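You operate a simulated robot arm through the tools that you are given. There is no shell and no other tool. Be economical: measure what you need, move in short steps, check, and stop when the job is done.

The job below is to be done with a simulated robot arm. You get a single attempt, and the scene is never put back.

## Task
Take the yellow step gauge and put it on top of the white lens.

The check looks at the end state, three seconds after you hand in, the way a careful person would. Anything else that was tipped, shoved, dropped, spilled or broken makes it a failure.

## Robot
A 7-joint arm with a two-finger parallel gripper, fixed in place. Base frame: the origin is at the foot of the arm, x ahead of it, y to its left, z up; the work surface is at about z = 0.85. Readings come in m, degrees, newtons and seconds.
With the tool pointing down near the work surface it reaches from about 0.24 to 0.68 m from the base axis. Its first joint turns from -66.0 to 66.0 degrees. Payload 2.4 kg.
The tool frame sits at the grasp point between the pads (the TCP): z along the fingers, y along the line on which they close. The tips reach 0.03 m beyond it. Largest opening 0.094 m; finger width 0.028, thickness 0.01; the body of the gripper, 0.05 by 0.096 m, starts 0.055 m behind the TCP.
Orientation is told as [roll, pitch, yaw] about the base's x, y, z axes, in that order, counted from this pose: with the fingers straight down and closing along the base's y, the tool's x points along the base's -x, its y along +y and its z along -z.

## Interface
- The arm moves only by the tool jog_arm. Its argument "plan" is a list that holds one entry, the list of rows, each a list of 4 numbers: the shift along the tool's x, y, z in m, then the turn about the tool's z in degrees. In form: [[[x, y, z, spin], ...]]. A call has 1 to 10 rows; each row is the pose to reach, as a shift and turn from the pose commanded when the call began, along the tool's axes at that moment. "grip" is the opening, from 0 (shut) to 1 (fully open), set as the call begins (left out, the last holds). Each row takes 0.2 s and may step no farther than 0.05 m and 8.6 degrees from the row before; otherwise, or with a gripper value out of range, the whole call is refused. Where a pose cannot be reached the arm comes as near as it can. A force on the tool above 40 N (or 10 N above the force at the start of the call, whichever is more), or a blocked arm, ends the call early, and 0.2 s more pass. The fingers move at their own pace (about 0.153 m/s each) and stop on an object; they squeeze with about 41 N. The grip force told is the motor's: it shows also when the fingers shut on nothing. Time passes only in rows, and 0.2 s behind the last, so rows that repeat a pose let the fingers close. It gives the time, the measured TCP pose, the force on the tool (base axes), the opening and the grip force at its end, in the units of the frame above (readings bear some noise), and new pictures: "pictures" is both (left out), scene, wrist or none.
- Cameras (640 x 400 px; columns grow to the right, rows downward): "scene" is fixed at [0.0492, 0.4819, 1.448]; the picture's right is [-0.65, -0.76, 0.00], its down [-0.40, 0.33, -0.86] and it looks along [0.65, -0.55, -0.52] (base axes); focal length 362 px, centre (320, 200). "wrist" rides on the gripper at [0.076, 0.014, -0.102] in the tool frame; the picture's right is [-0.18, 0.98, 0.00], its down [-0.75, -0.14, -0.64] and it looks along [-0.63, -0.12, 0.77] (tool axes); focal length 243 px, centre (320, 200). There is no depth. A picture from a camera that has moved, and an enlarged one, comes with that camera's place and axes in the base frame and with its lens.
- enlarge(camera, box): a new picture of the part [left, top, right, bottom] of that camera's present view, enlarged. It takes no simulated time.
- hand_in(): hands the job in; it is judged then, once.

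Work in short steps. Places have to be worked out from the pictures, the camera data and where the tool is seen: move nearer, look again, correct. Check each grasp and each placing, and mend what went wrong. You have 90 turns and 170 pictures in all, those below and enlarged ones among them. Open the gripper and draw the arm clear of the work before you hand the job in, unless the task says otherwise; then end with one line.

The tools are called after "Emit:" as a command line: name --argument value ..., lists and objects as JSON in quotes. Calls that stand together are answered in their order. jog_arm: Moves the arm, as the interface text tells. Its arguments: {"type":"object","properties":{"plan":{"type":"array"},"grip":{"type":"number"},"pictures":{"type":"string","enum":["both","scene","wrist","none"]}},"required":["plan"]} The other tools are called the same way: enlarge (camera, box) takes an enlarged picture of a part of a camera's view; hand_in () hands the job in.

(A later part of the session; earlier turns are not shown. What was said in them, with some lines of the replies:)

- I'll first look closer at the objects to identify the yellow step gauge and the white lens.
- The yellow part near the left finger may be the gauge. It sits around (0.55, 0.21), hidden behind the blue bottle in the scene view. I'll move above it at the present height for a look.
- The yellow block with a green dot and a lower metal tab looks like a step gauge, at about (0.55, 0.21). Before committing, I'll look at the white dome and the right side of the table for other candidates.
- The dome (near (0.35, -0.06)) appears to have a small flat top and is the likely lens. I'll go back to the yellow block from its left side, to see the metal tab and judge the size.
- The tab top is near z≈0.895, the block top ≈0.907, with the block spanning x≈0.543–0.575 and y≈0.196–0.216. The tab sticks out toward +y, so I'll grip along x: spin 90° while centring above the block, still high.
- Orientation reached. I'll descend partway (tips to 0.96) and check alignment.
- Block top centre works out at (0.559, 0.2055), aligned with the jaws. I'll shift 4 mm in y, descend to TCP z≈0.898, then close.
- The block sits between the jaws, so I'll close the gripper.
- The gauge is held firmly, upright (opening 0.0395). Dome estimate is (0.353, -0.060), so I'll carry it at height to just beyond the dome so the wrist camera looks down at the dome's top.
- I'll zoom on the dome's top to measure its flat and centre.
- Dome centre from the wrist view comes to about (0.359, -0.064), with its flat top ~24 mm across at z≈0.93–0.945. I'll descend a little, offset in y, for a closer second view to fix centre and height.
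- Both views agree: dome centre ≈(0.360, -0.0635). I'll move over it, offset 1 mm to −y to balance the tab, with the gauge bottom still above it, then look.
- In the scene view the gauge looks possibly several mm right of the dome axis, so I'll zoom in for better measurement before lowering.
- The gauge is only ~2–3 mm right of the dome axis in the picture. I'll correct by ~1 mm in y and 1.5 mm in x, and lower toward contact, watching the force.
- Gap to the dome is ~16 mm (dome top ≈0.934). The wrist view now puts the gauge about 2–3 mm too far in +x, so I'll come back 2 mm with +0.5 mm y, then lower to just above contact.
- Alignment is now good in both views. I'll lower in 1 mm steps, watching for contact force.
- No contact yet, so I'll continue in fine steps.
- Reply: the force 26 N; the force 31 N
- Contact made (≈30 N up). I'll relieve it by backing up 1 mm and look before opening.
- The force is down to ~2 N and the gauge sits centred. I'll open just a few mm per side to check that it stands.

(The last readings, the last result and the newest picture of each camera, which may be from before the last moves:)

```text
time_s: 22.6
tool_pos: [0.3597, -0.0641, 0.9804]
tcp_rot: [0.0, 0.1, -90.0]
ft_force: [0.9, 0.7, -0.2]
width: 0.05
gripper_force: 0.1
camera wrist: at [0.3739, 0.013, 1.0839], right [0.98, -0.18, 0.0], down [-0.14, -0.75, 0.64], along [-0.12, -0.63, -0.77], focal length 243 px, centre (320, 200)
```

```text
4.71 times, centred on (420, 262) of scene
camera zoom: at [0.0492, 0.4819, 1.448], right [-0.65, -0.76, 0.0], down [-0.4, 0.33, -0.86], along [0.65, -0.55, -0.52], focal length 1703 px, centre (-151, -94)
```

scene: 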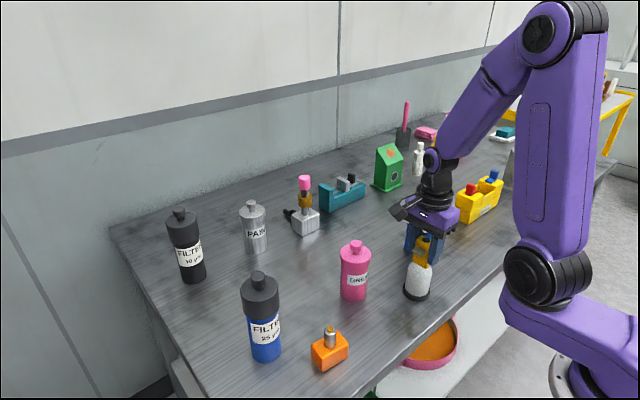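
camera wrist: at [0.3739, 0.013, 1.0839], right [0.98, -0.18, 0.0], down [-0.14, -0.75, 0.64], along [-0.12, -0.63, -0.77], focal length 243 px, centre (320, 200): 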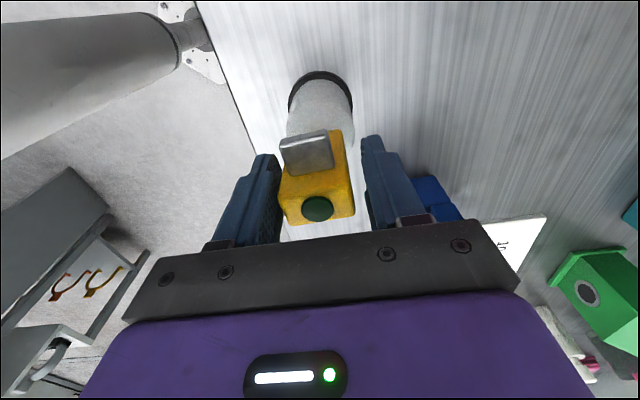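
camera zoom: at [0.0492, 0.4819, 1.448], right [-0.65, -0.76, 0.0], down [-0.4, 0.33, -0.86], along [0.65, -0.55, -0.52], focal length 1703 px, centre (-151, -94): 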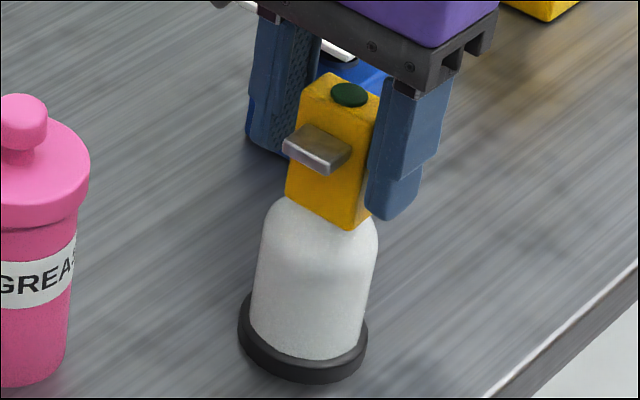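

It appears to stand. I'll wait a little and compare again to be sure it isn't leaning on a finger.

Emit:
jog_arm --plan '[[[0, 0, 0, 0], [0, 0, 0, 0], [0, 0, 0, 0], [0, 0, 0, 0], [0, 0, 0, 0]]]' --grip 0.6 --pictures "none"

Emit:
enlarge --camera "wrist" --box '[230, 110, 410, 230]'

Emit:
enlarge --camera "scene" --box '[395, 225, 445, 275]'

```text
time_s: 23.8
tool_pos: [0.36, -0.0645, 0.9801]
tcp_rot: [-0.1, 0.0, -90.0]
ft_force: [0.1, 0.8, 0.3]
width: 0.0563
gripper_force: 0.0
```

```text
3.33 times, centred on (320, 170) of wrist
camera zoom: at [0.3739, 0.013, 1.0839], right [0.98, -0.18, 0.0], down [-0.14, -0.75, 0.64], along [-0.12, -0.63, -0.77], focal length 809 px, centre (320, 300)
```

zoom: 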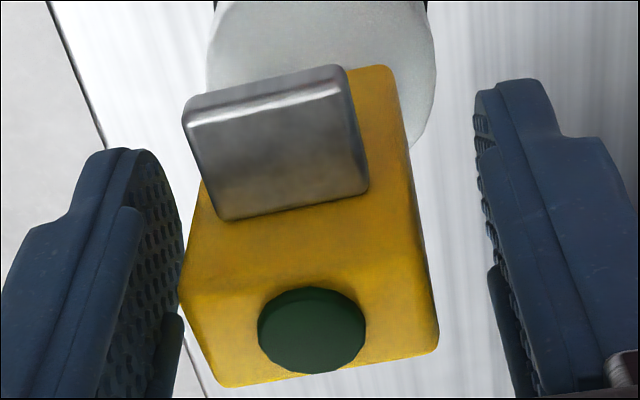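

```text
8.00 times, centred on (420, 250) of scene
camera zoom: at [0.0492, 0.4819, 1.448], right [-0.65, -0.76, 0.0], down [-0.4, 0.33, -0.86], along [0.65, -0.55, -0.52], focal length 2896 px, centre (-480, -200)
```

zoom: 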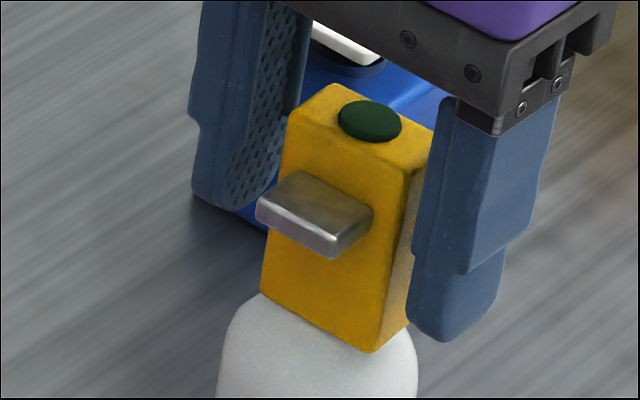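

The block did not shift between the two openings, so it stands free on the lens. I'll open to 0.75 and rise straight up slowly.

Emit:
jog_arm --plan '[[[0, 0, 0, 0], [0, 0, -0.01, 0], [0, 0, -0.03, 0], [0, 0, -0.06, 0], [0, 0, -0.1, 0], [0, 0, -0.14, 0], [0, 0, -0.18, 0], [0, 0, -0.18, 0]]]' --grip 0.75

Emit:
enlarge --camera "scene" --box '[380, 220, 450, 305]'

```text
time_s: 25.6
tool_pos: [0.361, -0.0627, 1.159]
tcp_rot: [0.1, -0.1, -90.0]
ft_force: [-0.1, 0.7, 0.0]
width: 0.0706
gripper_force: 0.0
camera wrist: at [0.3755, 0.0128, 1.2621], right [0.98, -0.18, 0.0], down [-0.14, -0.75, 0.64], along [-0.12, -0.63, -0.77], focal length 243 px, centre (320, 200)
```

scene: 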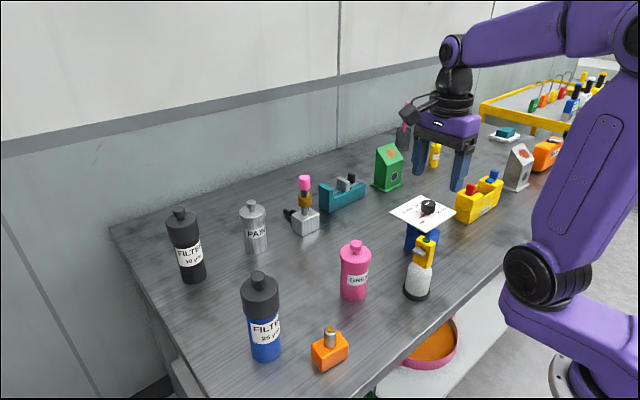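
wrist: 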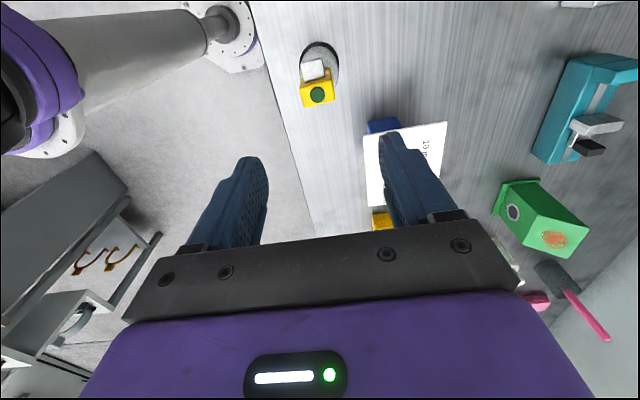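

```text
4.71 times, centred on (415, 262) of scene
camera zoom: at [0.0492, 0.4819, 1.448], right [-0.65, -0.76, 0.0], down [-0.4, 0.33, -0.86], along [0.65, -0.55, -0.52], focal length 1703 px, centre (-127, -94)
```

zoom: 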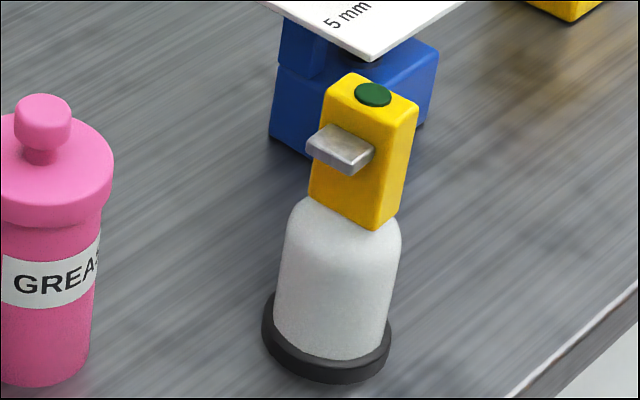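

The gauge stands upright on the lens and everything else is undisturbed. I'll draw the arm further aside before handing in.

Emit:
jog_arm --plan '[[[-0.03, 0.02, -0.02, 0], [-0.06, 0.05, -0.03, 0], [-0.09, 0.08, -0.03, 0], [-0.09, 0.08, -0.03, 0], [-0.09, 0.08, -0.03, 0]]]' --grip 1 --pictures "scene"

```text
time_s: 26.8
tool_pos: [0.4418, -0.1563, 1.1896]
tcp_rot: [0.1, 0.1, -90.0]
ft_force: [0.2, -1.1, -0.4]
width: 0.0939
gripper_force: 0.0
```

scene: 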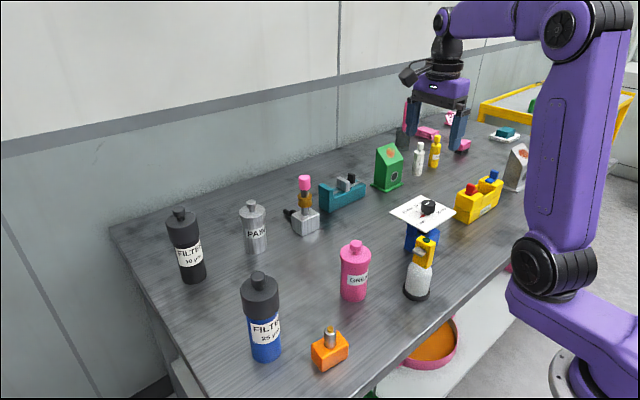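

The gauge is standing steadily on the lens and the arm is clear, so I'm handing in.

Emit:
hand_in

```text
The job is handed in.
```

I put the yellow step gauge upright on top of the white lens; in the last picture it stood steady, nothing else had visibly moved, the gripper was open and the arm was clear. The gauge and lens carry no labels, so I took the small yellow block with a green dot and metal tab as the gauge and the white dome on a black base as the lens.
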